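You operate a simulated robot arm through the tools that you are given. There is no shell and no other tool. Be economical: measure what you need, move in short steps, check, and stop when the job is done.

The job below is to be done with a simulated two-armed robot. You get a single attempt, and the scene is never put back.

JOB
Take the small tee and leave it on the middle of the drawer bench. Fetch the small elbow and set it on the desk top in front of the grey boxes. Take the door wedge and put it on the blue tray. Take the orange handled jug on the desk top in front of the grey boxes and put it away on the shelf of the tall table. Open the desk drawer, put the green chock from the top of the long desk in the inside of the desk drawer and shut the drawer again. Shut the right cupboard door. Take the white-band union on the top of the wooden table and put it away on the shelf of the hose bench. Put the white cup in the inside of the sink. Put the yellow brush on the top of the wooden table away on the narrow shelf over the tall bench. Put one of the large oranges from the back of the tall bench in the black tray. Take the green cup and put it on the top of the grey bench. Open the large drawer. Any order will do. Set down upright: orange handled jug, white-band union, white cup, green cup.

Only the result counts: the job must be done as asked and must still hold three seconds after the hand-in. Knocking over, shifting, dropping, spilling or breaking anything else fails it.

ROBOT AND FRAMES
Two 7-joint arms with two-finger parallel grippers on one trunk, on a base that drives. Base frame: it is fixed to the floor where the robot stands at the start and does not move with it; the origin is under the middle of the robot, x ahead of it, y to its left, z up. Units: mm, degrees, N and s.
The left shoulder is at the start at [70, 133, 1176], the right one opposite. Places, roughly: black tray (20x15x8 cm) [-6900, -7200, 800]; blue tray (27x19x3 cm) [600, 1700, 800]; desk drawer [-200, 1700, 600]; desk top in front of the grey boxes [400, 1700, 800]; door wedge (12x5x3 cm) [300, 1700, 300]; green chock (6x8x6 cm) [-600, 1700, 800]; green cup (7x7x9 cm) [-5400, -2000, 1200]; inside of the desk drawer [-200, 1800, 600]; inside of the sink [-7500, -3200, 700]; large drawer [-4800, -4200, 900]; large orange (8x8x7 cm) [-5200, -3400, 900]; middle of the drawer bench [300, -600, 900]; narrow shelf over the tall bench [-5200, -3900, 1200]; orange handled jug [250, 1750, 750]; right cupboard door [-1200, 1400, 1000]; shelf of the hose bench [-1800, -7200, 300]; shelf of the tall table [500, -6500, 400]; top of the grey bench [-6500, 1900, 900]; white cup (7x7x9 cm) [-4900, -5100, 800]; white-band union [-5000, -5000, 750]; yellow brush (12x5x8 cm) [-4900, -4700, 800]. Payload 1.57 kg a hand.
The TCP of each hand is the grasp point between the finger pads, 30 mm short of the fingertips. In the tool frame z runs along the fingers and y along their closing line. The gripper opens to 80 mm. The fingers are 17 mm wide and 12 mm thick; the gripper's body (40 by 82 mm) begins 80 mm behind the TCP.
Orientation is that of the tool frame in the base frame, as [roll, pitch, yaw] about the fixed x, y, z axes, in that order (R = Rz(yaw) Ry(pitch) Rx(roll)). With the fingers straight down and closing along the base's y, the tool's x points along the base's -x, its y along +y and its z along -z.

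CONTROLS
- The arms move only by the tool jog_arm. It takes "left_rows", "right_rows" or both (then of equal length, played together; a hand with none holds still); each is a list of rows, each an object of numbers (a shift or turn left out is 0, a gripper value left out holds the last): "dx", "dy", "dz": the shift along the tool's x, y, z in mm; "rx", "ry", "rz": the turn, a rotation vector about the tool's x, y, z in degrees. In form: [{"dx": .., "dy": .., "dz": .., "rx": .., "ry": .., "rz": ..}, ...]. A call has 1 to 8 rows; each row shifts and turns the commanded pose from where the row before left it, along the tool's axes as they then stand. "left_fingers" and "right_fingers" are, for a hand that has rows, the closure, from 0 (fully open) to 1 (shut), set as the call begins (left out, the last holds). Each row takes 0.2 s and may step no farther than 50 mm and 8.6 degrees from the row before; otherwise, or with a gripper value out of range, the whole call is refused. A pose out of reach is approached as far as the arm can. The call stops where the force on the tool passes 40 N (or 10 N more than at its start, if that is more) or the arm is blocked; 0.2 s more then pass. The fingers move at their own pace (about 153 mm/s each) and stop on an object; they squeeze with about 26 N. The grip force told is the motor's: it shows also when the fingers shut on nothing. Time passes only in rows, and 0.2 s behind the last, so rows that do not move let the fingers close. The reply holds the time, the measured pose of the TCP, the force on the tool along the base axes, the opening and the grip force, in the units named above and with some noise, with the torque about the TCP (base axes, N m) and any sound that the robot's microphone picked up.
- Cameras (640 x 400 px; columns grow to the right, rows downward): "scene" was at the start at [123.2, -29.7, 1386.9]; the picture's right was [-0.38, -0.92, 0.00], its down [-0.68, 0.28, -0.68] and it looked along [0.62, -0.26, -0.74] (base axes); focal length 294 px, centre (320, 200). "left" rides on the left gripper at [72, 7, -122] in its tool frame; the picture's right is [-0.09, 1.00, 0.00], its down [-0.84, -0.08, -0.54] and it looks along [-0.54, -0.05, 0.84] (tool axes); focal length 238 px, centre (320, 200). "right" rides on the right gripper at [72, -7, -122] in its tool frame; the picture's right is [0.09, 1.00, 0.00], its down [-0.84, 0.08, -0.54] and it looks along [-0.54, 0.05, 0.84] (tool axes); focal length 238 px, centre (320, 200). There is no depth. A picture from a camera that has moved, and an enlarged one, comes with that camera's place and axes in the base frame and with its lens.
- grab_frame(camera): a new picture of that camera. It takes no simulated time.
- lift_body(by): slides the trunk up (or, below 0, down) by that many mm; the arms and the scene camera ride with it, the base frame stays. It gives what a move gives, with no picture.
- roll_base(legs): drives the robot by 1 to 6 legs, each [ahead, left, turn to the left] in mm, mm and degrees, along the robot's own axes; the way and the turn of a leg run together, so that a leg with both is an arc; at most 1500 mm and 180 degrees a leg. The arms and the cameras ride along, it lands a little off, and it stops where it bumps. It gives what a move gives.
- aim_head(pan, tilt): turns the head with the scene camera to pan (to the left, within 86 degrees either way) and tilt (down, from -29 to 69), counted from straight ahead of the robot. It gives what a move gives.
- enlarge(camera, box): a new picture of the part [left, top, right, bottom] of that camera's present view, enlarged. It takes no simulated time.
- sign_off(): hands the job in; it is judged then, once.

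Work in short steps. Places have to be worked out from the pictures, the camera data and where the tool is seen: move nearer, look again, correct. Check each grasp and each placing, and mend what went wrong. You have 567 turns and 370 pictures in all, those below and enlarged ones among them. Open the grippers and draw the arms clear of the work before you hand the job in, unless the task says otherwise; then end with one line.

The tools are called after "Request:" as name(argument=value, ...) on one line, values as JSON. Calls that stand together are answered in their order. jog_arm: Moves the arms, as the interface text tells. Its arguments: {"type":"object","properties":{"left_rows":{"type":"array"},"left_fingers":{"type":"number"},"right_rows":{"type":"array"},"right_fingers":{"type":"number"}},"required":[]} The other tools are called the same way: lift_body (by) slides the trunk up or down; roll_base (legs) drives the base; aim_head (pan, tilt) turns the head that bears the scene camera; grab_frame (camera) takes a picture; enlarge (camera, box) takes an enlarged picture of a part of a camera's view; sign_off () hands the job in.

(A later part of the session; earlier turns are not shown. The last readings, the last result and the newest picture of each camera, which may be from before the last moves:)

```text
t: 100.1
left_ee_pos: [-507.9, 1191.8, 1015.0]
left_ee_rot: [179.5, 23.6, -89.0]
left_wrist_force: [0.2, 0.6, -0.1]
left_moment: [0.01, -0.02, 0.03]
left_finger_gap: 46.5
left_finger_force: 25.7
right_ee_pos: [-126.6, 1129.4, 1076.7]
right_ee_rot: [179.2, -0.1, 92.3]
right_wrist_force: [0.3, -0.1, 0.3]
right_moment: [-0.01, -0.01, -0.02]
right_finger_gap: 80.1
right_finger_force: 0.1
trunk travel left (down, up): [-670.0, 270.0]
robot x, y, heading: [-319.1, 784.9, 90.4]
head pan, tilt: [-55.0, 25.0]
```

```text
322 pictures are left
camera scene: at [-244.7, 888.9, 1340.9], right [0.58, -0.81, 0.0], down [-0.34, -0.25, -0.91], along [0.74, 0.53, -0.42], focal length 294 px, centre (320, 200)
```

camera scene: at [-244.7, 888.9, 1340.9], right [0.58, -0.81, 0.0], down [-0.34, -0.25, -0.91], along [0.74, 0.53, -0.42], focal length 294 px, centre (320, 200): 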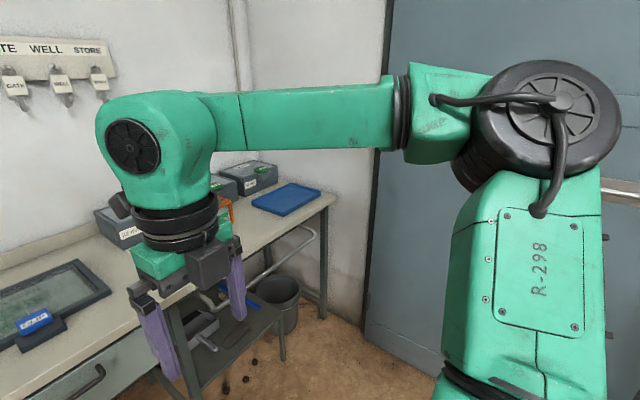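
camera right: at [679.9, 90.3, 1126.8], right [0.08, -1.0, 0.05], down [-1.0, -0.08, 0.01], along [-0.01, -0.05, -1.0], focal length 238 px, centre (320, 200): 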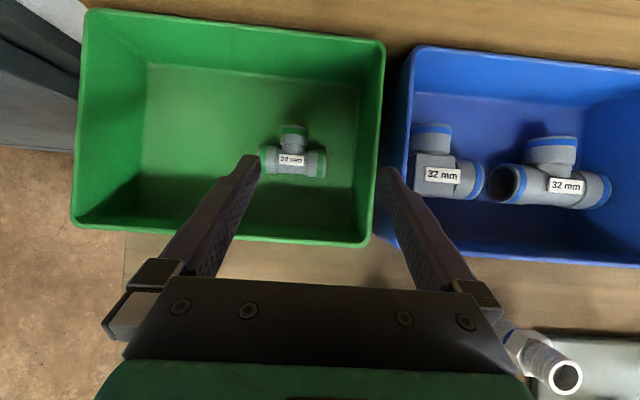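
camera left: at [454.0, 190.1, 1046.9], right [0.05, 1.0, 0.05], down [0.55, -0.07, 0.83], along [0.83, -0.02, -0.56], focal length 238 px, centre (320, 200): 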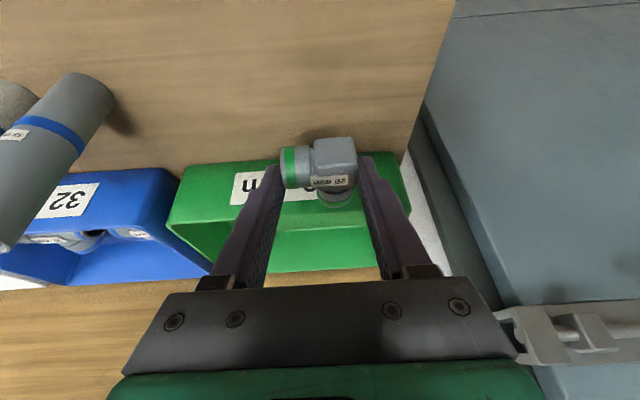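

The right wall/door is at x≈870; there is room. I move right to x≈400 and view the desk front.

Request:
roll_base(legs=[[0, -720, -0.5]])

Request:
aim_head(pan=0, tilt=30)

Request:
grab_frame(camera="scene")

```text
t: 104.2
left_ee_pos: [191.0, 1195.0, 1010.2]
left_ee_rot: [-179.2, 23.4, -89.9]
left_wrist_force: [-0.2, 0.0, 0.0]
left_moment: [-0.02, 0.0, -0.01]
left_finger_gap: 46.7
left_finger_force: 25.6
right_ee_pos: [571.0, 1125.6, 1082.2]
right_ee_rot: [177.6, -0.1, 91.2]
right_wrist_force: [0.8, 1.1, 0.8]
right_moment: [0.0, 0.02, 0.01]
right_finger_gap: 79.9
right_finger_force: 0.0
trunk travel left (down, up): [-670.0, 270.0]
robot x, y, heading: [389.8, 781.6, 89.1]
head pan, tilt: [-55.0, 25.0]
stopped in leg 1: the robot was blocked; the commanded pose is now the measured one
```

```text
t: 105.4
left_ee_pos: [191.8, 1195.2, 1011.0]
left_ee_rot: [-179.1, 23.7, -89.7]
left_wrist_force: [0.3, -0.6, 0.1]
left_moment: [0.04, 0.03, 0.02]
left_finger_gap: 46.8
left_finger_force: 26.1
right_ee_pos: [570.6, 1124.2, 1082.0]
right_ee_rot: [177.5, 0.0, 90.9]
right_wrist_force: [0.4, -1.2, 0.0]
right_moment: [-0.02, 0.0, 0.03]
right_finger_gap: 79.8
right_finger_force: 0.0
trunk travel left (down, up): [-670.0, 270.0]
robot x, y, heading: [394.2, 783.1, 89.5]
head pan, tilt: [0.0, 30.0]
```

```text
321 pictures are left
camera scene: at [364.9, 925.2, 1332.7], right [1.0, -0.01, 0.02], down [0.02, -0.5, -0.87], along [0.02, 0.87, -0.5], focal length 294 px, centre (320, 200)
```

scene: 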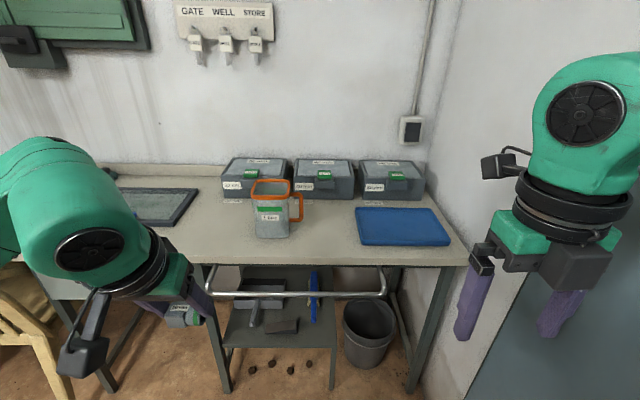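

The robot touched something on the right at x≈390 (slight lean). I back off left 40 mm.

Request:
roll_base(legs=[[0, 40, 0]])

Request:
aim_head(pan=-80, tilt=50)

Request:
grab_frame(camera="scene")

```text
t: 106.3
left_ee_pos: [177.2, 1194.6, 1015.2]
left_ee_rot: [179.3, 23.6, -90.5]
left_wrist_force: [1.3, -0.4, 0.2]
left_moment: [0.0, 0.02, 0.02]
left_finger_gap: 46.9
left_finger_force: 26.3
right_ee_pos: [557.2, 1124.8, 1076.5]
right_ee_rot: [179.3, -0.1, 91.0]
right_wrist_force: [1.2, -0.2, -1.1]
right_moment: [0.01, 0.0, 0.0]
right_finger_gap: 80.1
right_finger_force: 0.1
trunk travel left (down, up): [-670.0, 270.0]
robot x, y, heading: [353.4, 786.6, 89.3]
head pan, tilt: [0.0, 30.0]
```

```text
t: 107.8
left_ee_pos: [174.1, 1193.8, 1014.9]
left_ee_rot: [179.5, 23.5, -90.5]
left_wrist_force: [0.2, -0.6, -1.1]
left_moment: [-0.02, 0.0, -0.01]
left_finger_gap: 46.9
left_finger_force: 26.0
right_ee_pos: [555.1, 1124.9, 1077.6]
right_ee_rot: [179.2, -0.1, 90.9]
right_wrist_force: [-0.1, 0.4, -0.3]
right_moment: [-0.01, -0.03, -0.02]
right_finger_gap: 80.2
right_finger_force: 0.1
trunk travel left (down, up): [-670.0, 270.0]
robot x, y, heading: [351.0, 785.9, 89.4]
head pan, tilt: [-80.0, 50.0]
```

```text
320 pictures are left
camera scene: at [431.0, 846.8, 1303.5], right [0.16, -0.99, 0.0], down [-0.76, -0.12, -0.64], along [0.63, 0.1, -0.77], focal length 294 px, centre (320, 200)
```

scene: 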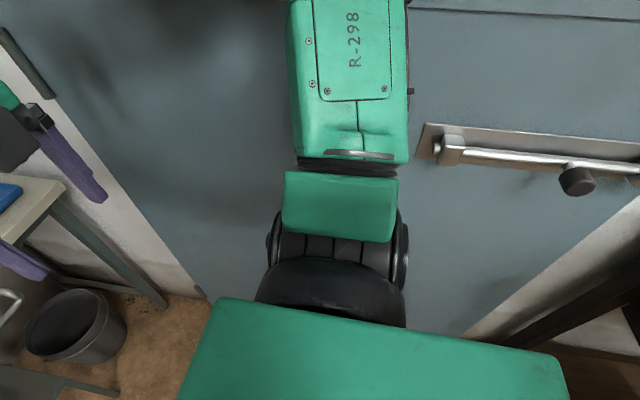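

The right upper arm sticks out and meets the door. I will approach the desk at heading 60° instead: robot to (200, 1180), so the left hand can set the elbow at about (380, 1690).

Request:
roll_base(legs=[[0, 150, 0], [390, 0, 0], [0, 0, -29.4]])

Request:
aim_head(pan=10, tilt=40)

Request:
grab_frame(camera="scene")

Request:
grab_frame(camera="left")

```text
t: 112.7
left_ee_pos: [249.7, 1617.6, 1014.1]
left_ee_rot: [179.5, 23.6, -119.2]
left_wrist_force: [0.2, -0.9, -1.5]
left_moment: [0.0, 0.0, -0.01]
left_finger_gap: 46.6
left_finger_force: 26.5
right_ee_pos: [550.3, 1372.5, 1077.3]
right_ee_rot: [179.2, -0.1, 62.2]
right_wrist_force: [0.5, 0.4, -1.3]
right_moment: [0.01, -0.04, -0.02]
right_finger_gap: 80.0
right_finger_force: 0.0
trunk travel left (down, up): [-670.0, 270.0]
robot x, y, heading: [209.3, 1172.1, 60.3]
head pan, tilt: [-80.0, 50.0]
```

```text
t: 114.3
left_ee_pos: [249.7, 1617.2, 1015.4]
left_ee_rot: [179.5, 23.5, -119.2]
left_wrist_force: [-0.2, 0.8, -0.8]
left_moment: [0.0, 0.0, -0.02]
left_finger_gap: 46.5
left_finger_force: 25.5
right_ee_pos: [549.7, 1373.0, 1077.0]
right_ee_rot: [179.2, -0.1, 62.2]
right_wrist_force: [0.4, 0.4, 0.0]
right_moment: [-0.01, -0.02, 0.02]
right_finger_gap: 80.0
right_finger_force: 0.0
trunk travel left (down, up): [-670.0, 270.0]
robot x, y, heading: [213.9, 1171.4, 60.6]
head pan, tilt: [10.0, 40.0]
```

```text
319 pictures are left
camera scene: at [262.7, 1294.6, 1317.6], right [0.94, -0.33, 0.0], down [-0.21, -0.61, -0.77], along [0.26, 0.72, -0.64], focal length 294 px, centre (320, 200)
```

scene: 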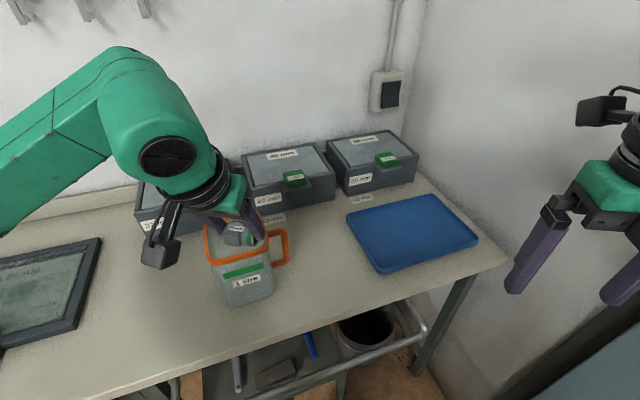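

```text
318 pictures are left
camera left: at [190.4, 1519.5, 1098.6], right [-0.83, 0.56, 0.05], down [0.34, 0.44, 0.83], along [0.44, 0.7, -0.56], focal length 238 px, centre (320, 200)
```

left: 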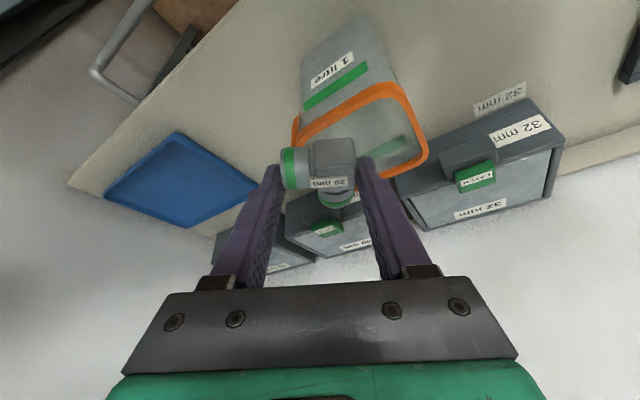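

Desk top is at z≈748; free spot between jug and tray near (430, 1650). I shift the base so the left hand comes over it.

Request:
roll_base(legs=[[50, -120, 0]])

Request:
jog_arm(left_rows=[{"dx": -26, "dy": -10, "dz": 11}, {"dx": -26, "dy": -10, "dz": 11}])

Request:
grab_frame(camera="left")

Request:
grab_frame(camera="scene")

```text
t: 115.6
left_ee_pos: [376.8, 1600.1, 1014.4]
left_ee_rot: [179.5, 23.7, -119.1]
left_wrist_force: [0.0, -0.5, -0.6]
left_moment: [0.02, 0.01, 0.03]
left_finger_gap: 46.6
left_finger_force: 26.0
right_ee_pos: [677.5, 1356.3, 1077.9]
right_ee_rot: [179.2, -0.1, 62.3]
right_wrist_force: [-0.3, -0.1, 1.2]
right_moment: [0.0, 0.0, 0.01]
right_finger_gap: 80.1
right_finger_force: 0.0
trunk travel left (down, up): [-670.0, 270.0]
robot x, y, heading: [342.2, 1154.5, 60.7]
head pan, tilt: [10.0, 40.0]
```

```text
t: 116.2
left_ee_pos: [424.7, 1640.8, 1012.8]
left_ee_rot: [179.4, 23.5, -119.1]
left_wrist_force: [1.3, -0.6, -0.4]
left_moment: [0.0, -0.02, -0.02]
left_finger_gap: 46.7
left_finger_force: 25.8
right_ee_pos: [679.6, 1357.3, 1076.9]
right_ee_rot: [179.2, 0.0, 62.3]
right_wrist_force: [0.9, 0.0, -0.5]
right_moment: [0.01, -0.02, -0.01]
right_finger_gap: 80.0
right_finger_force: 0.0
trunk travel left (down, up): [-670.0, 270.0]
robot x, y, heading: [336.4, 1153.4, 60.8]
head pan, tilt: [10.0, 40.0]
```

```text
317 pictures are left
camera left: at [363.9, 1542.2, 1097.2], right [-0.83, 0.55, 0.05], down [0.34, 0.44, 0.83], along [0.44, 0.7, -0.56], focal length 238 px, centre (320, 200)
```

left: 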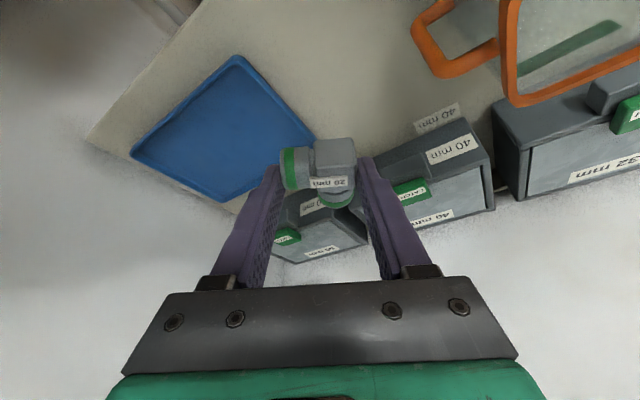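

```text
316 pictures are left
camera scene: at [392.9, 1278.8, 1317.5], right [0.94, -0.33, 0.0], down [-0.21, -0.61, -0.77], along [0.25, 0.72, -0.64], focal length 294 px, centre (320, 200)
```

scene: 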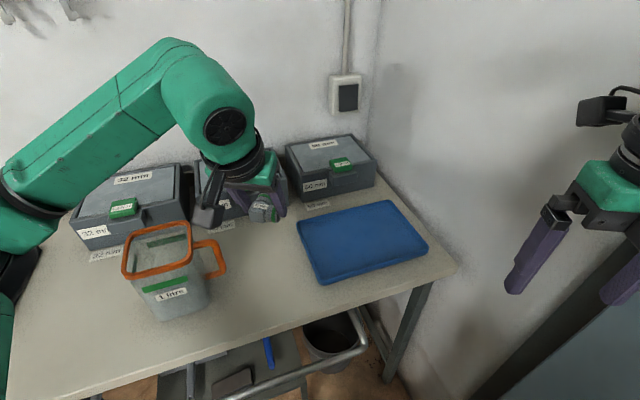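

Clear between jug and tray. I lower straight down about 200 mm and look.

Request:
jog_arm(left_rows=[{"dx": 16, "dz": 36.6}, {"dx": 16, "dz": 36.6}, {"dx": 16, "dz": 36.6}, {"dx": 16, "dz": 36.6}, {"dx": 16, "dz": 36.6}])

Request:
grab_frame(camera="left")

```text
t: 117.4
left_ee_pos: [422.9, 1638.8, 816.6]
left_ee_rot: [179.6, 24.2, -119.1]
left_wrist_force: [1.1, 5.1, 15.2]
left_moment: [0.27, -0.06, -0.01]
left_finger_gap: 47.0
left_finger_force: 26.2
right_ee_pos: [678.4, 1352.7, 1078.0]
right_ee_rot: [179.1, -0.3, 62.3]
right_wrist_force: [0.9, 0.7, -0.5]
right_moment: [0.05, 0.01, 0.02]
right_finger_gap: 80.3
right_finger_force: 0.2
trunk travel left (down, up): [-670.0, 270.0]
robot x, y, heading: [341.2, 1152.2, 60.4]
head pan, tilt: [10.0, 40.0]
```

```text
315 pictures are left
camera left: at [362.8, 1541.2, 898.6], right [-0.83, 0.55, 0.04], down [0.33, 0.43, 0.84], along [0.44, 0.71, -0.55], focal length 238 px, centre (320, 200)
```

left: 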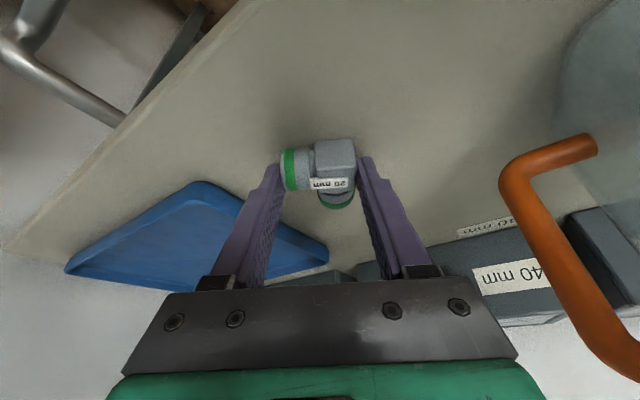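

Contact already (desk top is at about z=780). I release and rise.

Request:
jog_arm(left_fingers=0, left_rows=[{}, {}, {"dx": -8, "dz": -18}, {"dx": -18, "dz": -40}, {"dx": -18, "dz": -40}, {"dx": -18, "dz": -40}])

Request:
grab_frame(camera="left")

```text
t: 118.8
left_ee_pos: [422.2, 1638.4, 966.1]
left_ee_rot: [179.4, 23.5, -119.2]
left_wrist_force: [0.3, -0.3, -0.2]
left_moment: [0.01, -0.03, 0.01]
left_finger_gap: 80.1
left_finger_force: 0.0
right_ee_pos: [678.2, 1356.2, 1075.8]
right_ee_rot: [179.2, -0.1, 62.4]
right_wrist_force: [-0.1, 0.1, 0.0]
right_moment: [0.01, 0.0, 0.02]
right_finger_gap: 80.3
right_finger_force: 0.0
trunk travel left (down, up): [-670.0, 270.0]
robot x, y, heading: [339.3, 1154.9, 60.7]
head pan, tilt: [10.0, 40.0]
```

```text
314 pictures are left
camera left: at [363.2, 1541.1, 1049.5], right [-0.83, 0.56, 0.05], down [0.34, 0.44, 0.83], along [0.44, 0.7, -0.56], focal length 238 px, centre (320, 200)
```

left: 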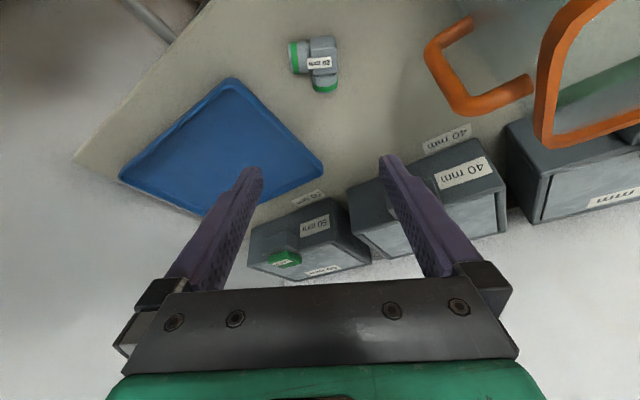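

Elbow is set. Next the wedge on the low shelf: I retract the left hand, back off, face the desk, and look at the shelf.

Request:
jog_arm(left_rows=[{"dx": 45, "dz": -20}, {"dx": 45, "dz": -20}, {"dx": 45, "dz": -20}])

Request:
roll_base(legs=[[-200, 0, 0], [0, 0, 29.3]])

Request:
aim_head(pan=0, tilt=40)

Request:
lift_body(by=-400)

Request:
grab_frame(camera="scene")

```text
t: 119.6
left_ee_pos: [350.6, 1510.6, 968.4]
left_ee_rot: [179.5, 23.6, -119.1]
left_wrist_force: [-0.8, -1.1, 1.2]
left_moment: [0.0, -0.01, 0.02]
left_finger_gap: 79.6
left_finger_force: 0.1
right_ee_pos: [678.9, 1354.8, 1077.3]
right_ee_rot: [179.2, -0.2, 62.4]
right_wrist_force: [0.0, -0.2, -0.5]
right_moment: [0.02, 0.0, -0.05]
right_finger_gap: 80.1
right_finger_force: 0.1
trunk travel left (down, up): [-670.0, 270.0]
robot x, y, heading: [341.6, 1155.3, 60.5]
head pan, tilt: [10.0, 40.0]
```

```text
t: 122.6
left_ee_pos: [77.0, 1298.0, 968.3]
left_ee_rot: [179.5, 23.4, -89.5]
left_wrist_force: [-0.4, -0.1, 0.3]
left_moment: [-0.03, 0.0, -0.02]
left_finger_gap: 79.7
left_finger_force: 0.0
right_ee_pos: [438.9, 1325.4, 1078.0]
right_ee_rot: [179.2, -0.1, 91.8]
right_wrist_force: [-0.2, 0.1, 0.3]
right_moment: [-0.01, 0.01, 0.02]
right_finger_gap: 80.0
right_finger_force: 0.1
trunk travel left (down, up): [-670.0, 270.0]
robot x, y, heading: [239.2, 982.9, 90.4]
head pan, tilt: [10.0, 40.0]
```

```text
t: 123.3
left_ee_pos: [76.5, 1298.8, 968.7]
left_ee_rot: [179.5, 23.5, -89.6]
left_wrist_force: [-0.1, -0.2, 0.2]
left_moment: [0.01, -0.01, -0.01]
left_finger_gap: 80.1
left_finger_force: 0.1
right_ee_pos: [438.6, 1323.5, 1077.0]
right_ee_rot: [179.2, -0.1, 91.8]
right_wrist_force: [0.8, 0.3, -0.3]
right_moment: [-0.01, -0.02, -0.04]
right_finger_gap: 79.9
right_finger_force: 0.1
trunk travel left (down, up): [-670.0, 270.0]
robot x, y, heading: [243.3, 983.9, 90.3]
head pan, tilt: [0.0, 40.0]
```

```text
t: 127.2
left_ee_pos: [77.1, 1298.9, 570.3]
left_ee_rot: [179.6, 23.5, -89.5]
left_wrist_force: [-0.4, 0.1, 0.0]
left_moment: [-0.01, -0.02, 0.0]
left_finger_gap: 80.2
left_finger_force: 0.1
right_ee_pos: [437.9, 1324.5, 676.4]
right_ee_rot: [179.2, -0.1, 91.8]
right_wrist_force: [0.7, 0.5, 0.2]
right_moment: [-0.02, 0.05, 0.01]
right_finger_gap: 80.1
right_finger_force: 0.0
trunk travel left (down, up): [-270.0, 670.0]
robot x, y, heading: [241.3, 981.5, 90.3]
head pan, tilt: [0.0, 40.0]
```

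```text
313 pictures are left
camera scene: at [241.6, 1116.6, 917.7], right [1.0, 0.0, 0.0], down [0.0, -0.64, -0.77], along [0.0, 0.77, -0.64], focal length 294 px, centre (320, 200)
```

scene: 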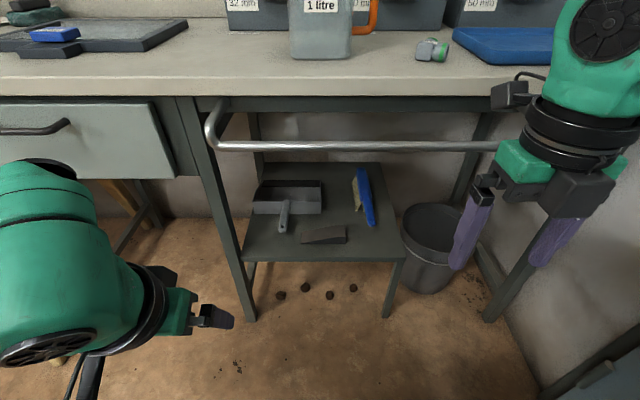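

Request:
enlarge(camera="scene", box=[230, 160, 410, 272])

```text
3.56 times, centred on (320, 216) of scene
camera zoom: at [241.6, 1116.6, 917.7], right [1.0, 0.0, 0.0], down [0.0, -0.64, -0.77], along [0.0, 0.77, -0.64], focal length 1045 px, centre (320, 143)
```

zoom: 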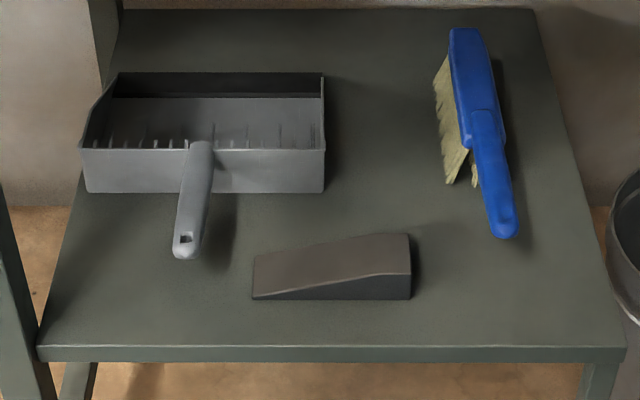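

The wedge's thick end is to the right, 120 mm along x, at about (253, 1669, 335). I bring the left tool upright and turn it 90° so it closes across the wedge's width, and draw the right hand back.

Request:
jog_arm(left_rows=[{"ry": 7.8}, {"ry": 7.8}, {"ry": 7.8}, {"rz": 8.5}, {"rz": 8.5}, {"rz": 8.5}, {"rz": 8.5}, {"rz": 8.5}], right_rows=[{"dx": -40}, {"dx": -40}, {"dx": -40}, {"dx": -40}, {"dx": -40}, {}, {}, {}])

Request:
jog_arm(left_rows=[{"rz": 8}, {"rz": 8}, {"rz": 8}, {"rz": 8}, {"rz": 8}, {"rz": 7}])

```text
t: 129.0
left_ee_pos: [77.1, 1298.7, 569.5]
left_ee_rot: [179.5, -0.2, -132.1]
left_wrist_force: [-1.4, -0.3, 1.1]
left_moment: [0.03, -0.01, 0.01]
left_finger_gap: 80.0
left_finger_force: 0.0
right_ee_pos: [443.1, 1124.0, 679.3]
right_ee_rot: [179.2, -0.1, 91.7]
right_wrist_force: [0.5, 0.1, -0.1]
right_moment: [0.0, 0.0, 0.0]
right_finger_gap: 79.8
right_finger_force: 0.1
trunk travel left (down, up): [-270.0, 670.0]
robot x, y, heading: [243.1, 984.6, 90.0]
head pan, tilt: [0.0, 40.0]
```

```text
t: 130.4
left_ee_pos: [115.9, 1298.7, 553.0]
left_ee_rot: [178.7, 0.6, -148.9]
left_wrist_force: [0.2, 0.4, -0.3]
left_moment: [-0.04, 0.0, 0.02]
left_finger_gap: 79.9
left_finger_force: 0.0
left hand out of reach, approached as far as the arm can: row 2, 3, 4, 5, 6
right_ee_pos: [442.6, 1123.6, 679.6]
right_ee_rot: [179.1, -0.1, 91.7]
right_wrist_force: [-0.2, 0.2, -0.2]
right_moment: [-0.01, -0.01, 0.0]
right_finger_gap: 80.0
right_finger_force: 0.1
trunk travel left (down, up): [-270.0, 670.0]
robot x, y, heading: [243.0, 980.4, 89.9]
head pan, tilt: [0.0, 40.0]
```

That direction hits the wrist limit; I turn the other way to yaw 0.

Request:
jog_arm(left_rows=[{"rz": -8.5}, {"rz": -8.5}, {"rz": -8.5}, {"rz": -8.5}, {"rz": -8.5}, {"rz": -8.5}, {"rz": -8.5}, {"rz": -8.5}])

Request:
jog_arm(left_rows=[{"rz": -8.5}, {"rz": -8.5}, {"rz": -8.5}, {"rz": -8.5}, {"rz": -8.5}, {"rz": -8.5}, {"rz": -8.5}, {"rz": -8.5}])

Request:
roll_base(legs=[[0, -95, 0]])

Request:
lift_body(by=-250)

```text
t: 132.2
left_ee_pos: [117.2, 1298.4, 553.7]
left_ee_rot: [-179.9, 1.4, -80.8]
left_wrist_force: [0.1, 0.1, 0.8]
left_moment: [0.0, 0.01, -0.02]
left_finger_gap: 79.9
left_finger_force: 0.0
right_ee_pos: [441.9, 1123.5, 678.7]
right_ee_rot: [179.2, -0.2, 91.7]
right_wrist_force: [0.5, -0.1, -0.6]
right_moment: [0.01, -0.01, 0.02]
right_finger_gap: 80.0
right_finger_force: 0.1
trunk travel left (down, up): [-270.0, 670.0]
robot x, y, heading: [240.8, 978.7, 90.1]
head pan, tilt: [0.0, 40.0]
```

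```text
t: 134.0
left_ee_pos: [115.6, 1299.0, 553.9]
left_ee_rot: [-178.8, 0.5, -12.8]
left_wrist_force: [0.5, -0.2, -0.5]
left_moment: [-0.02, -0.03, 0.01]
left_finger_gap: 79.8
left_finger_force: 0.2
right_ee_pos: [443.2, 1123.2, 679.7]
right_ee_rot: [179.2, -0.1, 91.8]
right_wrist_force: [-0.6, -0.2, 0.2]
right_moment: [0.01, 0.0, -0.02]
right_finger_gap: 79.9
right_finger_force: 0.1
trunk travel left (down, up): [-270.0, 670.0]
robot x, y, heading: [243.9, 980.8, 90.0]
head pan, tilt: [0.0, 40.0]
```

```text
t: 135.3
left_ee_pos: [176.2, 1298.0, 551.9]
left_ee_rot: [-178.6, -1.1, -13.0]
left_wrist_force: [0.3, 0.7, -0.4]
left_moment: [0.03, -0.01, -0.02]
left_finger_gap: 80.1
left_finger_force: 0.1
right_ee_pos: [498.8, 1122.7, 687.0]
right_ee_rot: [178.1, 0.2, 91.9]
right_wrist_force: [0.2, 0.0, 0.6]
right_moment: [-0.04, 0.02, 0.04]
right_finger_gap: 80.1
right_finger_force: 0.1
trunk travel left (down, up): [-270.0, 670.0]
robot x, y, heading: [309.9, 979.3, 90.0]
head pan, tilt: [0.0, 40.0]
stopped in leg 1: the robot was blocked; the commanded pose is now the measured one
```

```text
t: 137.9
left_ee_pos: [161.9, 1312.6, 299.8]
left_ee_rot: [-178.4, -1.2, -9.5]
left_wrist_force: [-0.1, -0.3, -0.1]
left_moment: [0.0, 0.02, 0.01]
left_finger_gap: 80.4
left_finger_force: 0.0
right_ee_pos: [496.6, 1156.5, 435.6]
right_ee_rot: [177.6, -0.1, 95.2]
right_wrist_force: [0.3, -0.6, 0.4]
right_moment: [0.02, 0.03, -0.02]
right_finger_gap: 80.1
right_finger_force: 0.0
trunk travel left (down, up): [-20.0, 920.0]
robot x, y, heading: [314.7, 1002.8, 93.5]
head pan, tilt: [0.0, 40.0]
```

The retracted right elbow touched the door at x≈310. I move left and square up, then look with the left camera.

Request:
roll_base(legs=[[0, 60, 0], [0, 0, -3.5]])

Request:
aim_head(pan=0, tilt=25)

Request:
grab_frame(camera="scene")

Request:
grab_frame(camera="left")

```text
t: 139.3
left_ee_pos: [150.9, 1302.6, 303.2]
left_ee_rot: [-178.7, 0.5, -16.4]
left_wrist_force: [-0.3, 0.3, 0.6]
left_moment: [-0.02, 0.02, 0.02]
left_finger_gap: 80.0
left_finger_force: 0.1
right_ee_pos: [465.2, 1109.3, 429.3]
right_ee_rot: [179.7, -0.1, 88.4]
right_wrist_force: [0.3, -0.4, 0.9]
right_moment: [0.01, 0.0, 0.01]
right_finger_gap: 80.1
right_finger_force: 0.0
trunk travel left (down, up): [-20.0, 920.0]
robot x, y, heading: [256.0, 975.0, 86.7]
head pan, tilt: [0.0, 40.0]
```

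```text
t: 140.0
left_ee_pos: [149.2, 1302.9, 304.6]
left_ee_rot: [-178.7, 0.6, -16.4]
left_wrist_force: [-0.6, -0.8, 0.4]
left_moment: [0.0, 0.01, -0.03]
left_finger_gap: 79.8
left_finger_force: 0.1
right_ee_pos: [464.2, 1108.1, 429.8]
right_ee_rot: [179.5, -0.1, 88.5]
right_wrist_force: [-0.3, 0.1, -0.2]
right_moment: [-0.01, -0.01, -0.01]
right_finger_gap: 80.2
right_finger_force: 0.0
trunk travel left (down, up): [-20.0, 920.0]
robot x, y, heading: [254.6, 977.8, 86.6]
head pan, tilt: [0.0, 25.0]
```

```text
311 pictures are left
camera scene: at [264.2, 1120.2, 690.9], right [1.0, -0.06, 0.0], down [-0.03, -0.42, -0.91], along [0.05, 0.9, -0.42], focal length 294 px, centre (320, 200)
```

scene: 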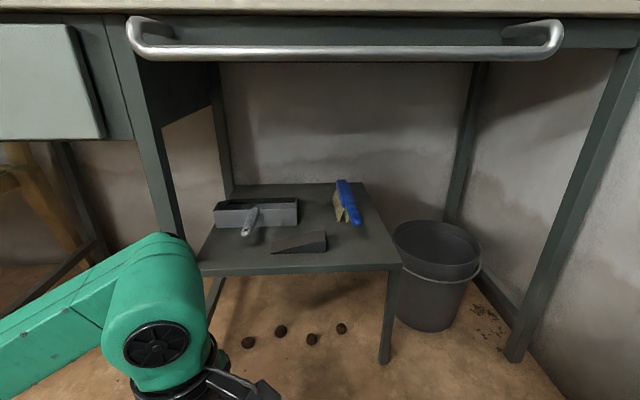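

```text
310 pictures are left
camera left: at [217.4, 1272.8, 425.7], right [-0.37, -0.93, -0.02], down [-0.78, 0.3, 0.55], along [-0.5, 0.22, -0.83], focal length 238 px, centre (320, 200)
```

left: 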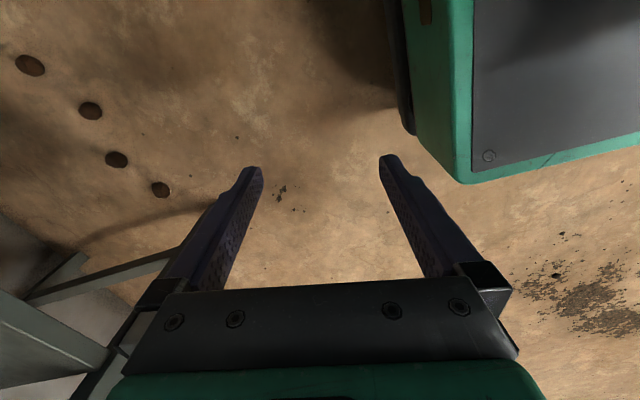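

Under-desk clearance works with the trunk low (knuckle top ≈ TCP+273, rail at ≈705). I'll use the right hand: turn it 90°, draw the left hand back, and move the robot to x≈117.

Request:
jog_arm(left_rows=[{"dx": -9.4, "dy": 39}, {"dx": -9.4, "dy": 39}, {"dx": -9.4, "dy": 39}, {"dx": -9.4, "dy": 39}, {"dx": -9.4, "dy": 39}, {"dz": -30}, {"dz": -30}, {}], right_rows=[{"rz": 8.5}, {"rz": 8.5}, {"rz": 8.5}, {"rz": 8.5}, {"rz": 8.5}, {"rz": 8.5}, {"rz": 8.5}, {"rz": 8.5}])

Request:
jog_arm(right_rows=[{"rz": 8.5}, {"rz": 8.5}, {"rz": 5}])

Request:
roll_base(legs=[[0, 138, 3.3]])

Request:
grab_frame(camera="scene")

```text
t: 141.2
left_ee_pos: [102.4, 1217.3, 303.6]
left_ee_rot: [-178.7, 0.4, -16.3]
left_wrist_force: [-0.4, -0.1, -0.1]
left_moment: [-0.02, 0.04, 0.0]
left_finger_gap: 80.0
left_finger_force: 0.1
left hand out of reach, approached as far as the arm can: row 3, 4, 5
right_ee_pos: [466.4, 1111.6, 429.9]
right_ee_rot: [179.7, -1.1, 52.0]
right_wrist_force: [5.4, 5.8, -0.1]
right_moment: [-0.18, 0.11, 0.47]
right_finger_gap: 80.0
right_finger_force: 0.1
trunk travel left (down, up): [-20.0, 920.0]
robot x, y, heading: [253.4, 980.5, 86.6]
head pan, tilt: [0.0, 25.0]
stopped in row 5 (right hand): the force on the tool passed its limit (the readings are from after the stop); the commanded pose is now the measured one
```

```text
t: 141.5
left_ee_pos: [101.0, 1218.2, 303.6]
left_ee_rot: [-178.8, 0.2, -16.3]
left_wrist_force: [0.0, -0.7, -0.3]
left_moment: [-0.01, 0.0, 0.02]
left_finger_gap: 80.0
left_finger_force: 0.1
right_ee_pos: [468.6, 1111.2, 430.4]
right_ee_rot: [179.7, -1.8, 49.0]
right_wrist_force: [4.7, 5.5, -0.4]
right_moment: [-0.12, 0.15, 0.44]
right_finger_gap: 79.7
right_finger_force: 0.2
trunk travel left (down, up): [-20.0, 920.0]
robot x, y, heading: [256.7, 978.0, 86.3]
head pan, tilt: [0.0, 25.0]
stopped in row 1 (right hand): the force on the tool passed its limit (the readings are from after the stop); the commanded pose is now the measured one
```

```text
t: 142.8
left_ee_pos: [-48.0, 1212.6, 303.4]
left_ee_rot: [-178.8, 0.3, -13.0]
left_wrist_force: [-0.1, 0.0, 0.2]
left_moment: [0.04, 0.02, 0.0]
left_finger_gap: 80.0
left_finger_force: 0.1
right_ee_pos: [324.3, 1128.9, 428.9]
right_ee_rot: [179.5, -1.6, 52.2]
right_wrist_force: [9.3, 13.5, -0.7]
right_moment: [-0.37, 0.2, 0.86]
right_finger_gap: 78.9
right_finger_force: 0.0
trunk travel left (down, up): [-20.0, 920.0]
robot x, y, heading: [120.6, 981.8, 90.0]
head pan, tilt: [0.0, 25.0]
```

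```text
309 pictures are left
camera scene: at [120.4, 1124.8, 690.9], right [1.0, 0.0, 0.0], down [0.0, -0.42, -0.91], along [0.0, 0.91, -0.42], focal length 294 px, centre (320, 200)
```

scene: 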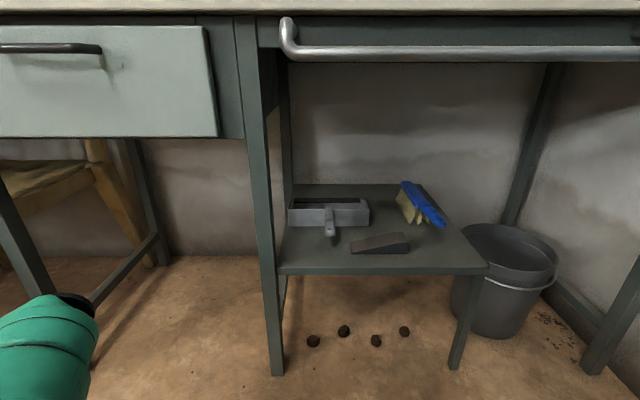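

The right fingers were touching the robot's own body; I move the hand forward, then finish the turn.

Request:
jog_arm(right_rows=[{"dx": 39, "dy": -31}, {"dx": 39, "dy": -31}, {"dx": 39, "dy": -31}, {"rz": 8.5}, {"rz": 8.5}, {"rz": 8.5}, {"rz": 8.5}, {"rz": 8.5}])

Request:
jog_arm(right_rows=[{"rz": 8.5}, {"dx": -20}])

Request:
grab_frame(camera="right")

```text
t: 144.6
left_ee_pos: [-46.9, 1213.2, 303.9]
left_ee_rot: [-178.8, 0.3, -12.9]
left_wrist_force: [0.0, -0.1, -0.6]
left_moment: [0.03, 0.0, 0.0]
left_finger_gap: 80.1
left_finger_force: 0.1
right_ee_pos: [324.0, 1277.8, 432.6]
right_ee_rot: [-179.2, -1.4, 9.4]
right_wrist_force: [-1.0, -0.5, 0.3]
right_moment: [0.01, 0.0, -0.01]
right_finger_gap: 79.8
right_finger_force: 0.1
trunk travel left (down, up): [-20.0, 920.0]
robot x, y, heading: [121.4, 981.3, 89.8]
head pan, tilt: [0.0, 25.0]
```

```text
t: 145.2
left_ee_pos: [-47.7, 1213.6, 303.4]
left_ee_rot: [-178.9, 0.4, -13.0]
left_wrist_force: [-0.2, -0.2, -0.9]
left_moment: [0.02, -0.03, 0.0]
left_finger_gap: 79.8
left_finger_force: 0.1
right_ee_pos: [302.6, 1277.5, 431.2]
right_ee_rot: [-179.0, -1.3, 1.1]
right_wrist_force: [0.1, 0.7, -0.5]
right_moment: [-0.01, 0.01, -0.02]
right_finger_gap: 79.9
right_finger_force: 0.1
trunk travel left (down, up): [-20.0, 920.0]
robot x, y, heading: [120.6, 984.3, 90.0]
head pan, tilt: [0.0, 25.0]
```

```text
308 pictures are left
camera right: at [372.1, 1283.5, 555.9], right [0.11, -0.99, -0.02], down [-0.85, -0.1, 0.52], along [-0.52, -0.05, -0.85], focal length 238 px, centre (320, 200)
```

right: 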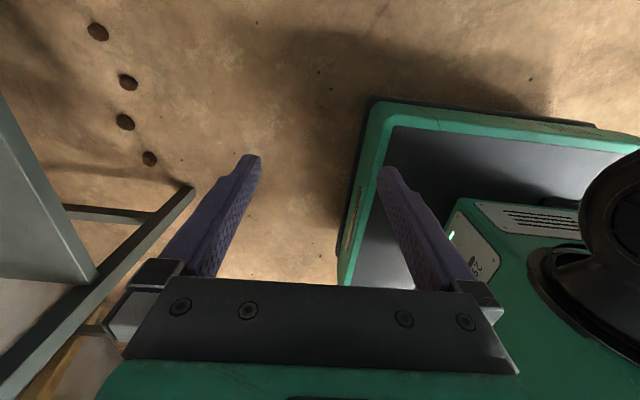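

The base front reaches ~227 mm ahead of centre. I move the left hand 100 mm left, lower the right to TCP z≈395, and drive 230 forward.

Request:
jog_arm(left_rows=[{"dx": -35}, {"dx": -35}, {"dx": -35}], right_rows=[{"dz": 18, "dx": -20}, {"dz": 18, "dx": -20}, {}])

Request:
roll_base(legs=[[220, 0, 0]])

Request:
grab_frame(camera="right")

Request:
aim_head(pan=-40, tilt=25)

Request:
grab_frame(camera="scene")

```text
t: 146.0
left_ee_pos: [-149.2, 1235.7, 303.5]
left_ee_rot: [-178.7, 0.3, -13.0]
left_wrist_force: [-0.4, -0.3, 0.1]
left_moment: [-0.02, 0.0, 0.04]
left_finger_gap: 80.1
left_finger_force: 0.0
right_ee_pos: [265.1, 1274.8, 397.4]
right_ee_rot: [-179.0, -1.3, 1.1]
right_wrist_force: [0.5, -1.0, 0.2]
right_moment: [0.04, -0.01, -0.01]
right_finger_gap: 80.1
right_finger_force: 0.0
trunk travel left (down, up): [-20.0, 920.0]
robot x, y, heading: [122.6, 983.3, 89.5]
head pan, tilt: [0.0, 25.0]
```

```text
t: 147.7
left_ee_pos: [-148.8, 1453.9, 303.7]
left_ee_rot: [-178.8, 0.4, -13.1]
left_wrist_force: [0.4, 0.5, -0.5]
left_moment: [-0.03, -0.01, 0.03]
left_finger_gap: 80.1
left_finger_force: 0.0
right_ee_pos: [264.9, 1495.0, 397.6]
right_ee_rot: [-179.0, -1.2, 1.2]
right_wrist_force: [0.1, 0.3, -0.2]
right_moment: [0.02, 0.02, 0.01]
right_finger_gap: 80.1
right_finger_force: 0.1
trunk travel left (down, up): [-20.0, 920.0]
robot x, y, heading: [123.0, 1200.8, 89.9]
head pan, tilt: [0.0, 25.0]
```

```text
307 pictures are left
camera right: at [334.6, 1500.5, 521.8], right [0.11, -0.99, -0.02], down [-0.85, -0.1, 0.52], along [-0.52, -0.04, -0.85], focal length 238 px, centre (320, 200)
```

right: 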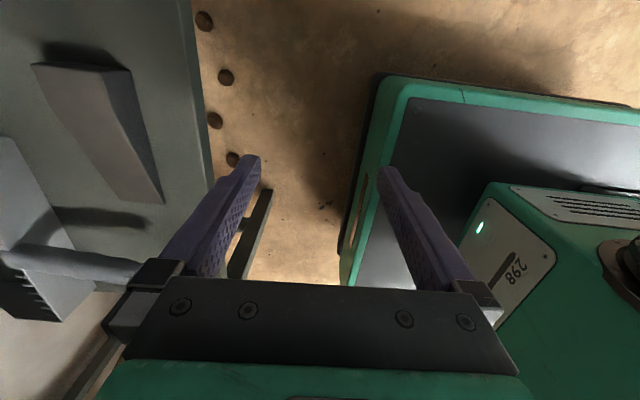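

```text
t: 148.7
left_ee_pos: [-148.7, 1455.3, 303.2]
left_ee_rot: [-178.8, 0.3, -13.1]
left_wrist_force: [0.9, 0.6, -0.8]
left_moment: [-0.02, 0.0, -0.02]
left_finger_gap: 80.0
left_finger_force: 0.0
right_ee_pos: [264.6, 1494.6, 398.3]
right_ee_rot: [-179.0, -1.1, 1.1]
right_wrist_force: [-0.2, -0.1, 0.6]
right_moment: [-0.02, 0.0, -0.06]
right_finger_gap: 80.1
right_finger_force: 0.1
trunk travel left (down, up): [-20.0, 920.0]
robot x, y, heading: [119.6, 1199.2, 89.6]
head pan, tilt: [-40.0, 25.0]
```

```text
306 pictures are left
camera scene: at [180.7, 1322.6, 691.0], right [0.76, -0.65, 0.0], down [-0.27, -0.32, -0.91], along [0.59, 0.69, -0.42], focal length 294 px, centre (320, 200)
```

scene: 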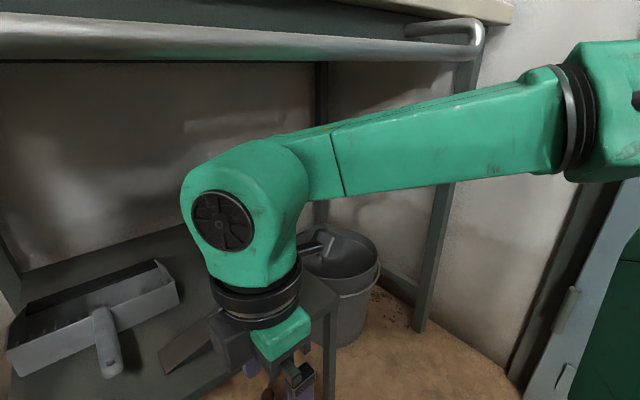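

Wedge centre ≈ (252, 1660), turned about −7°. Before driving in, I check the left arm's clearance to the chair.

Request:
aim_head(pan=50, tilt=30)

Request:
grab_frame(camera="scene")

```text
t: 150.4
left_ee_pos: [-148.2, 1455.0, 303.6]
left_ee_rot: [-178.8, 0.3, -13.1]
left_wrist_force: [-0.1, -0.5, -0.4]
left_moment: [0.03, -0.02, -0.04]
left_finger_gap: 79.9
left_finger_force: 0.0
right_ee_pos: [266.2, 1495.1, 397.8]
right_ee_rot: [-179.0, -1.2, 1.2]
right_wrist_force: [0.4, 0.3, 0.5]
right_moment: [0.01, -0.01, 0.01]
right_finger_gap: 79.8
right_finger_force: 0.0
trunk travel left (down, up): [-20.0, 920.0]
robot x, y, heading: [122.5, 1199.5, 89.8]
head pan, tilt: [50.0, 30.0]
```

```text
305 pictures are left
camera scene: at [52.2, 1310.9, 683.0], right [0.65, 0.76, 0.0], down [0.38, -0.32, -0.87], along [-0.66, 0.56, -0.5], focal length 294 px, centre (320, 200)
```

scene: 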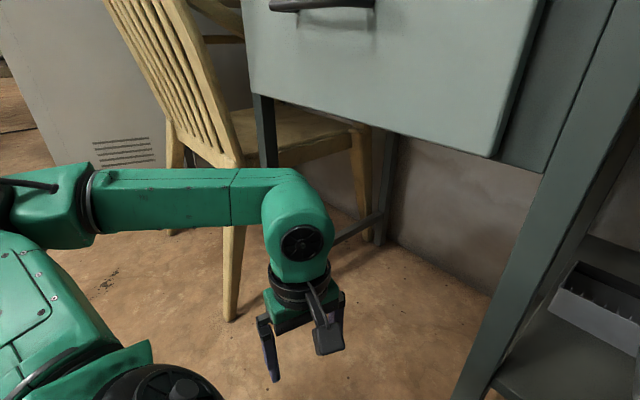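

The left elbow would come near the chair; I shift the robot 45 mm right, re-aim the right hand (also turning 8° to match the wedge), and drive 110 mm ahead.

Request:
roll_base(legs=[[0, -45, 0]])

Request:
jog_arm(right_rows=[{"rz": 8}, {"dx": -22, "dy": 4}, {"dx": -22, "dy": 4}])

Request:
roll_base(legs=[[110, 0, 0]])

Request:
grab_frame(camera="right")

Request:
grab_frame(camera="scene")

```text
t: 151.3
left_ee_pos: [-102.8, 1454.6, 303.9]
left_ee_rot: [-178.8, 0.3, -13.1]
left_wrist_force: [0.9, -0.6, 0.1]
left_moment: [0.01, 0.0, -0.01]
left_finger_gap: 80.1
left_finger_force: 0.2
right_ee_pos: [311.3, 1494.2, 396.2]
right_ee_rot: [-178.9, -1.4, 1.0]
right_wrist_force: [-0.1, -0.2, 0.3]
right_moment: [0.01, 0.02, -0.01]
right_finger_gap: 80.0
right_finger_force: 0.0
trunk travel left (down, up): [-20.0, 920.0]
robot x, y, heading: [165.6, 1202.6, 89.8]
head pan, tilt: [50.0, 30.0]
```

```text
t: 152.1
left_ee_pos: [-103.3, 1454.5, 303.6]
left_ee_rot: [-178.8, 0.3, -13.1]
left_wrist_force: [-0.1, 0.2, 0.1]
left_moment: [0.0, 0.0, 0.02]
left_finger_gap: 80.0
left_finger_force: 0.0
right_ee_pos: [266.8, 1488.5, 396.1]
right_ee_rot: [-178.8, -1.1, -7.0]
right_wrist_force: [0.1, 0.4, 0.5]
right_moment: [0.01, 0.0, -0.04]
right_finger_gap: 79.8
right_finger_force: 0.1
trunk travel left (down, up): [-20.0, 920.0]
robot x, y, heading: [166.9, 1200.0, 89.5]
head pan, tilt: [50.0, 30.0]
```

```text
t: 153.4
left_ee_pos: [-101.7, 1556.3, 309.5]
left_ee_rot: [-178.1, 1.0, -13.7]
left_wrist_force: [0.1, -0.8, 0.6]
left_moment: [0.03, -0.01, -0.01]
left_finger_gap: 80.0
left_finger_force: 0.0
right_ee_pos: [270.2, 1578.1, 393.8]
right_ee_rot: [-178.8, -1.5, -6.6]
right_wrist_force: [0.0, 0.9, 0.0]
right_moment: [0.02, -0.03, 0.01]
right_finger_gap: 80.2
right_finger_force: 0.0
trunk travel left (down, up): [-20.0, 920.0]
robot x, y, heading: [165.0, 1304.3, 89.1]
head pan, tilt: [50.0, 30.0]
stopped in leg 1: the robot was blocked; the commanded pose is now the measured one
```

```text
304 pictures are left
camera right: at [338.2, 1574.2, 518.8], right [-0.02, -1.0, -0.02], down [-0.86, 0.01, 0.52], along [-0.52, 0.03, -0.86], focal length 238 px, centre (320, 200)
```

right: 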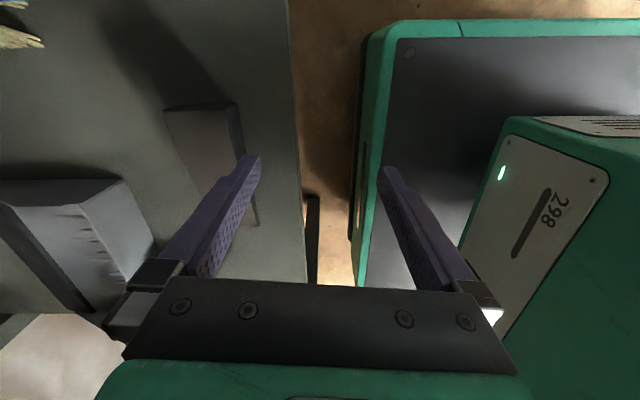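

```text
303 pictures are left
camera scene: at [100.5, 1404.1, 681.8], right [0.65, 0.76, 0.01], down [0.4, -0.33, -0.86], along [-0.65, 0.56, -0.52], focal length 294 px, centre (320, 200)
```

scene: 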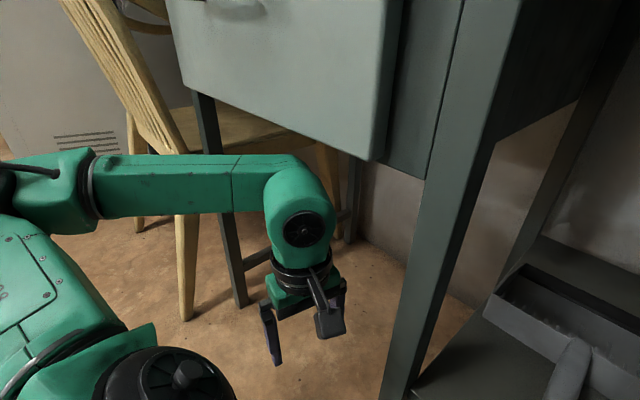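

Blocked at y≈1304. I ease back 8 mm and reach the rest with the right arm.

Request:
roll_base(legs=[[-10, 0, 0.6]])

Request:
jog_arm(right_rows=[{"dx": -5, "dy": -30}, {"dx": -5, "dy": -30}, {"dx": -4, "dy": -30}])

Request:
grab_frame(camera="right")

```text
t: 154.2
left_ee_pos: [-101.6, 1547.9, 308.0]
left_ee_rot: [-178.5, 0.9, -13.0]
left_wrist_force: [-0.1, 1.3, -0.3]
left_moment: [-0.01, -0.01, -0.01]
left_finger_gap: 80.0
left_finger_force: 0.2
right_ee_pos: [267.0, 1577.2, 394.0]
right_ee_rot: [-178.6, -1.3, -6.2]
right_wrist_force: [-0.3, -0.6, -0.6]
right_moment: [0.03, -0.01, 0.0]
right_finger_gap: 80.2
right_finger_force: 0.1
trunk travel left (down, up): [-20.0, 920.0]
robot x, y, heading: [164.6, 1298.2, 89.9]
head pan, tilt: [50.0, 30.0]
```

```text
t: 155.0
left_ee_pos: [-104.1, 1549.9, 307.2]
left_ee_rot: [-178.5, 0.4, -13.0]
left_wrist_force: [0.1, -0.4, 0.3]
left_moment: [-0.04, -0.02, 0.02]
left_finger_gap: 79.9
left_finger_force: 0.2
right_ee_pos: [260.3, 1669.4, 396.8]
right_ee_rot: [-178.8, -1.8, -5.9]
right_wrist_force: [0.7, 0.1, 0.1]
right_moment: [-0.01, 0.0, 0.02]
right_finger_gap: 80.2
right_finger_force: 0.0
trunk travel left (down, up): [-20.0, 920.0]
robot x, y, heading: [163.3, 1298.3, 90.0]
head pan, tilt: [50.0, 30.0]
```

```text
302 pictures are left
camera right: at [328.5, 1666.9, 521.7], right [-0.01, -1.0, -0.02], down [-0.86, 0.0, 0.51], along [-0.51, 0.02, -0.86], focal length 238 px, centre (320, 200)
```

right: 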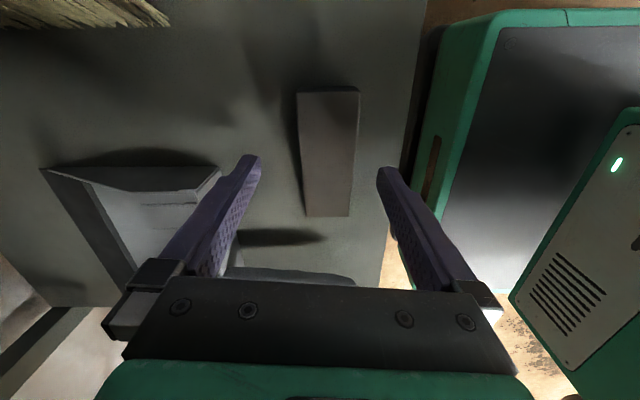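

The wedge is squarely between the fingers. I shift 5 mm toward the front, lower 42 mm, and close.

Request:
jog_arm(right_rows=[{"dy": 5, "dz": 20}, {"dz": 20}])

Request:
jog_arm(right_fingers=1, right_rows=[{}, {}, {}])

Request:
jog_arm(right_rows=[{"dz": -20}, {"dz": -18}])

Request:
grab_frame(camera="right")

```text
t: 155.6
left_ee_pos: [-103.9, 1548.8, 304.9]
left_ee_rot: [-178.5, 0.3, -13.0]
left_wrist_force: [0.3, 0.4, -0.1]
left_moment: [-0.01, 0.02, -0.02]
left_finger_gap: 80.1
left_finger_force: 0.0
right_ee_pos: [259.2, 1664.6, 357.0]
right_ee_rot: [-178.8, -1.7, -6.1]
right_wrist_force: [-0.8, -1.2, 0.8]
right_moment: [0.02, -0.04, -0.02]
right_finger_gap: 80.1
right_finger_force: 0.1
trunk travel left (down, up): [-20.0, 920.0]
robot x, y, heading: [164.0, 1302.1, 89.9]
head pan, tilt: [50.0, 30.0]
```

```text
t: 156.4
left_ee_pos: [-103.9, 1548.7, 306.1]
left_ee_rot: [-178.5, 0.4, -13.0]
left_wrist_force: [0.5, 0.6, -0.4]
left_moment: [0.0, -0.02, -0.01]
left_finger_gap: 80.1
left_finger_force: 0.0
right_ee_pos: [258.3, 1665.1, 357.5]
right_ee_rot: [-178.8, -1.8, -6.0]
right_wrist_force: [0.3, 0.5, 1.0]
right_moment: [-0.02, 0.01, -0.01]
right_finger_gap: 45.2
right_finger_force: 26.2
trunk travel left (down, up): [-20.0, 920.0]
robot x, y, heading: [169.2, 1296.8, 89.8]
head pan, tilt: [50.0, 30.0]
```

```text
t: 157.0
left_ee_pos: [-103.0, 1549.2, 305.3]
left_ee_rot: [-178.5, 0.4, -13.1]
left_wrist_force: [0.6, -0.9, 0.8]
left_moment: [0.0, 0.0, 0.04]
left_finger_gap: 79.9
left_finger_force: 0.0
right_ee_pos: [258.5, 1664.2, 393.5]
right_ee_rot: [-178.7, -1.8, -6.0]
right_wrist_force: [-0.3, -0.9, -1.2]
right_moment: [-0.02, 0.0, 0.01]
right_finger_gap: 45.0
right_finger_force: 25.9
trunk travel left (down, up): [-20.0, 920.0]
robot x, y, heading: [164.9, 1294.8, 90.0]
head pan, tilt: [50.0, 30.0]
```

```text
301 pictures are left
camera right: at [327.7, 1661.5, 518.9], right [-0.01, -1.0, -0.02], down [-0.86, 0.0, 0.51], along [-0.51, 0.02, -0.86], focal length 238 px, centre (320, 200)
```

right: 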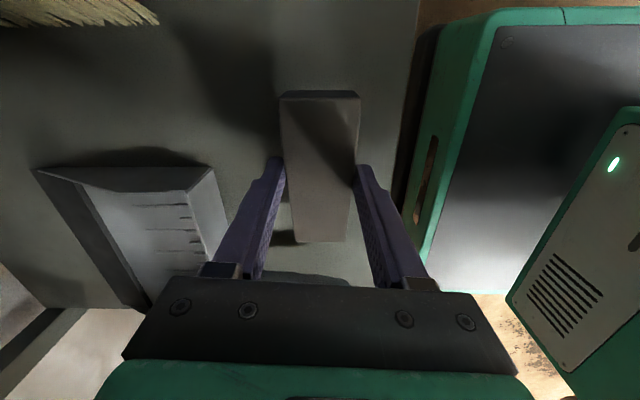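

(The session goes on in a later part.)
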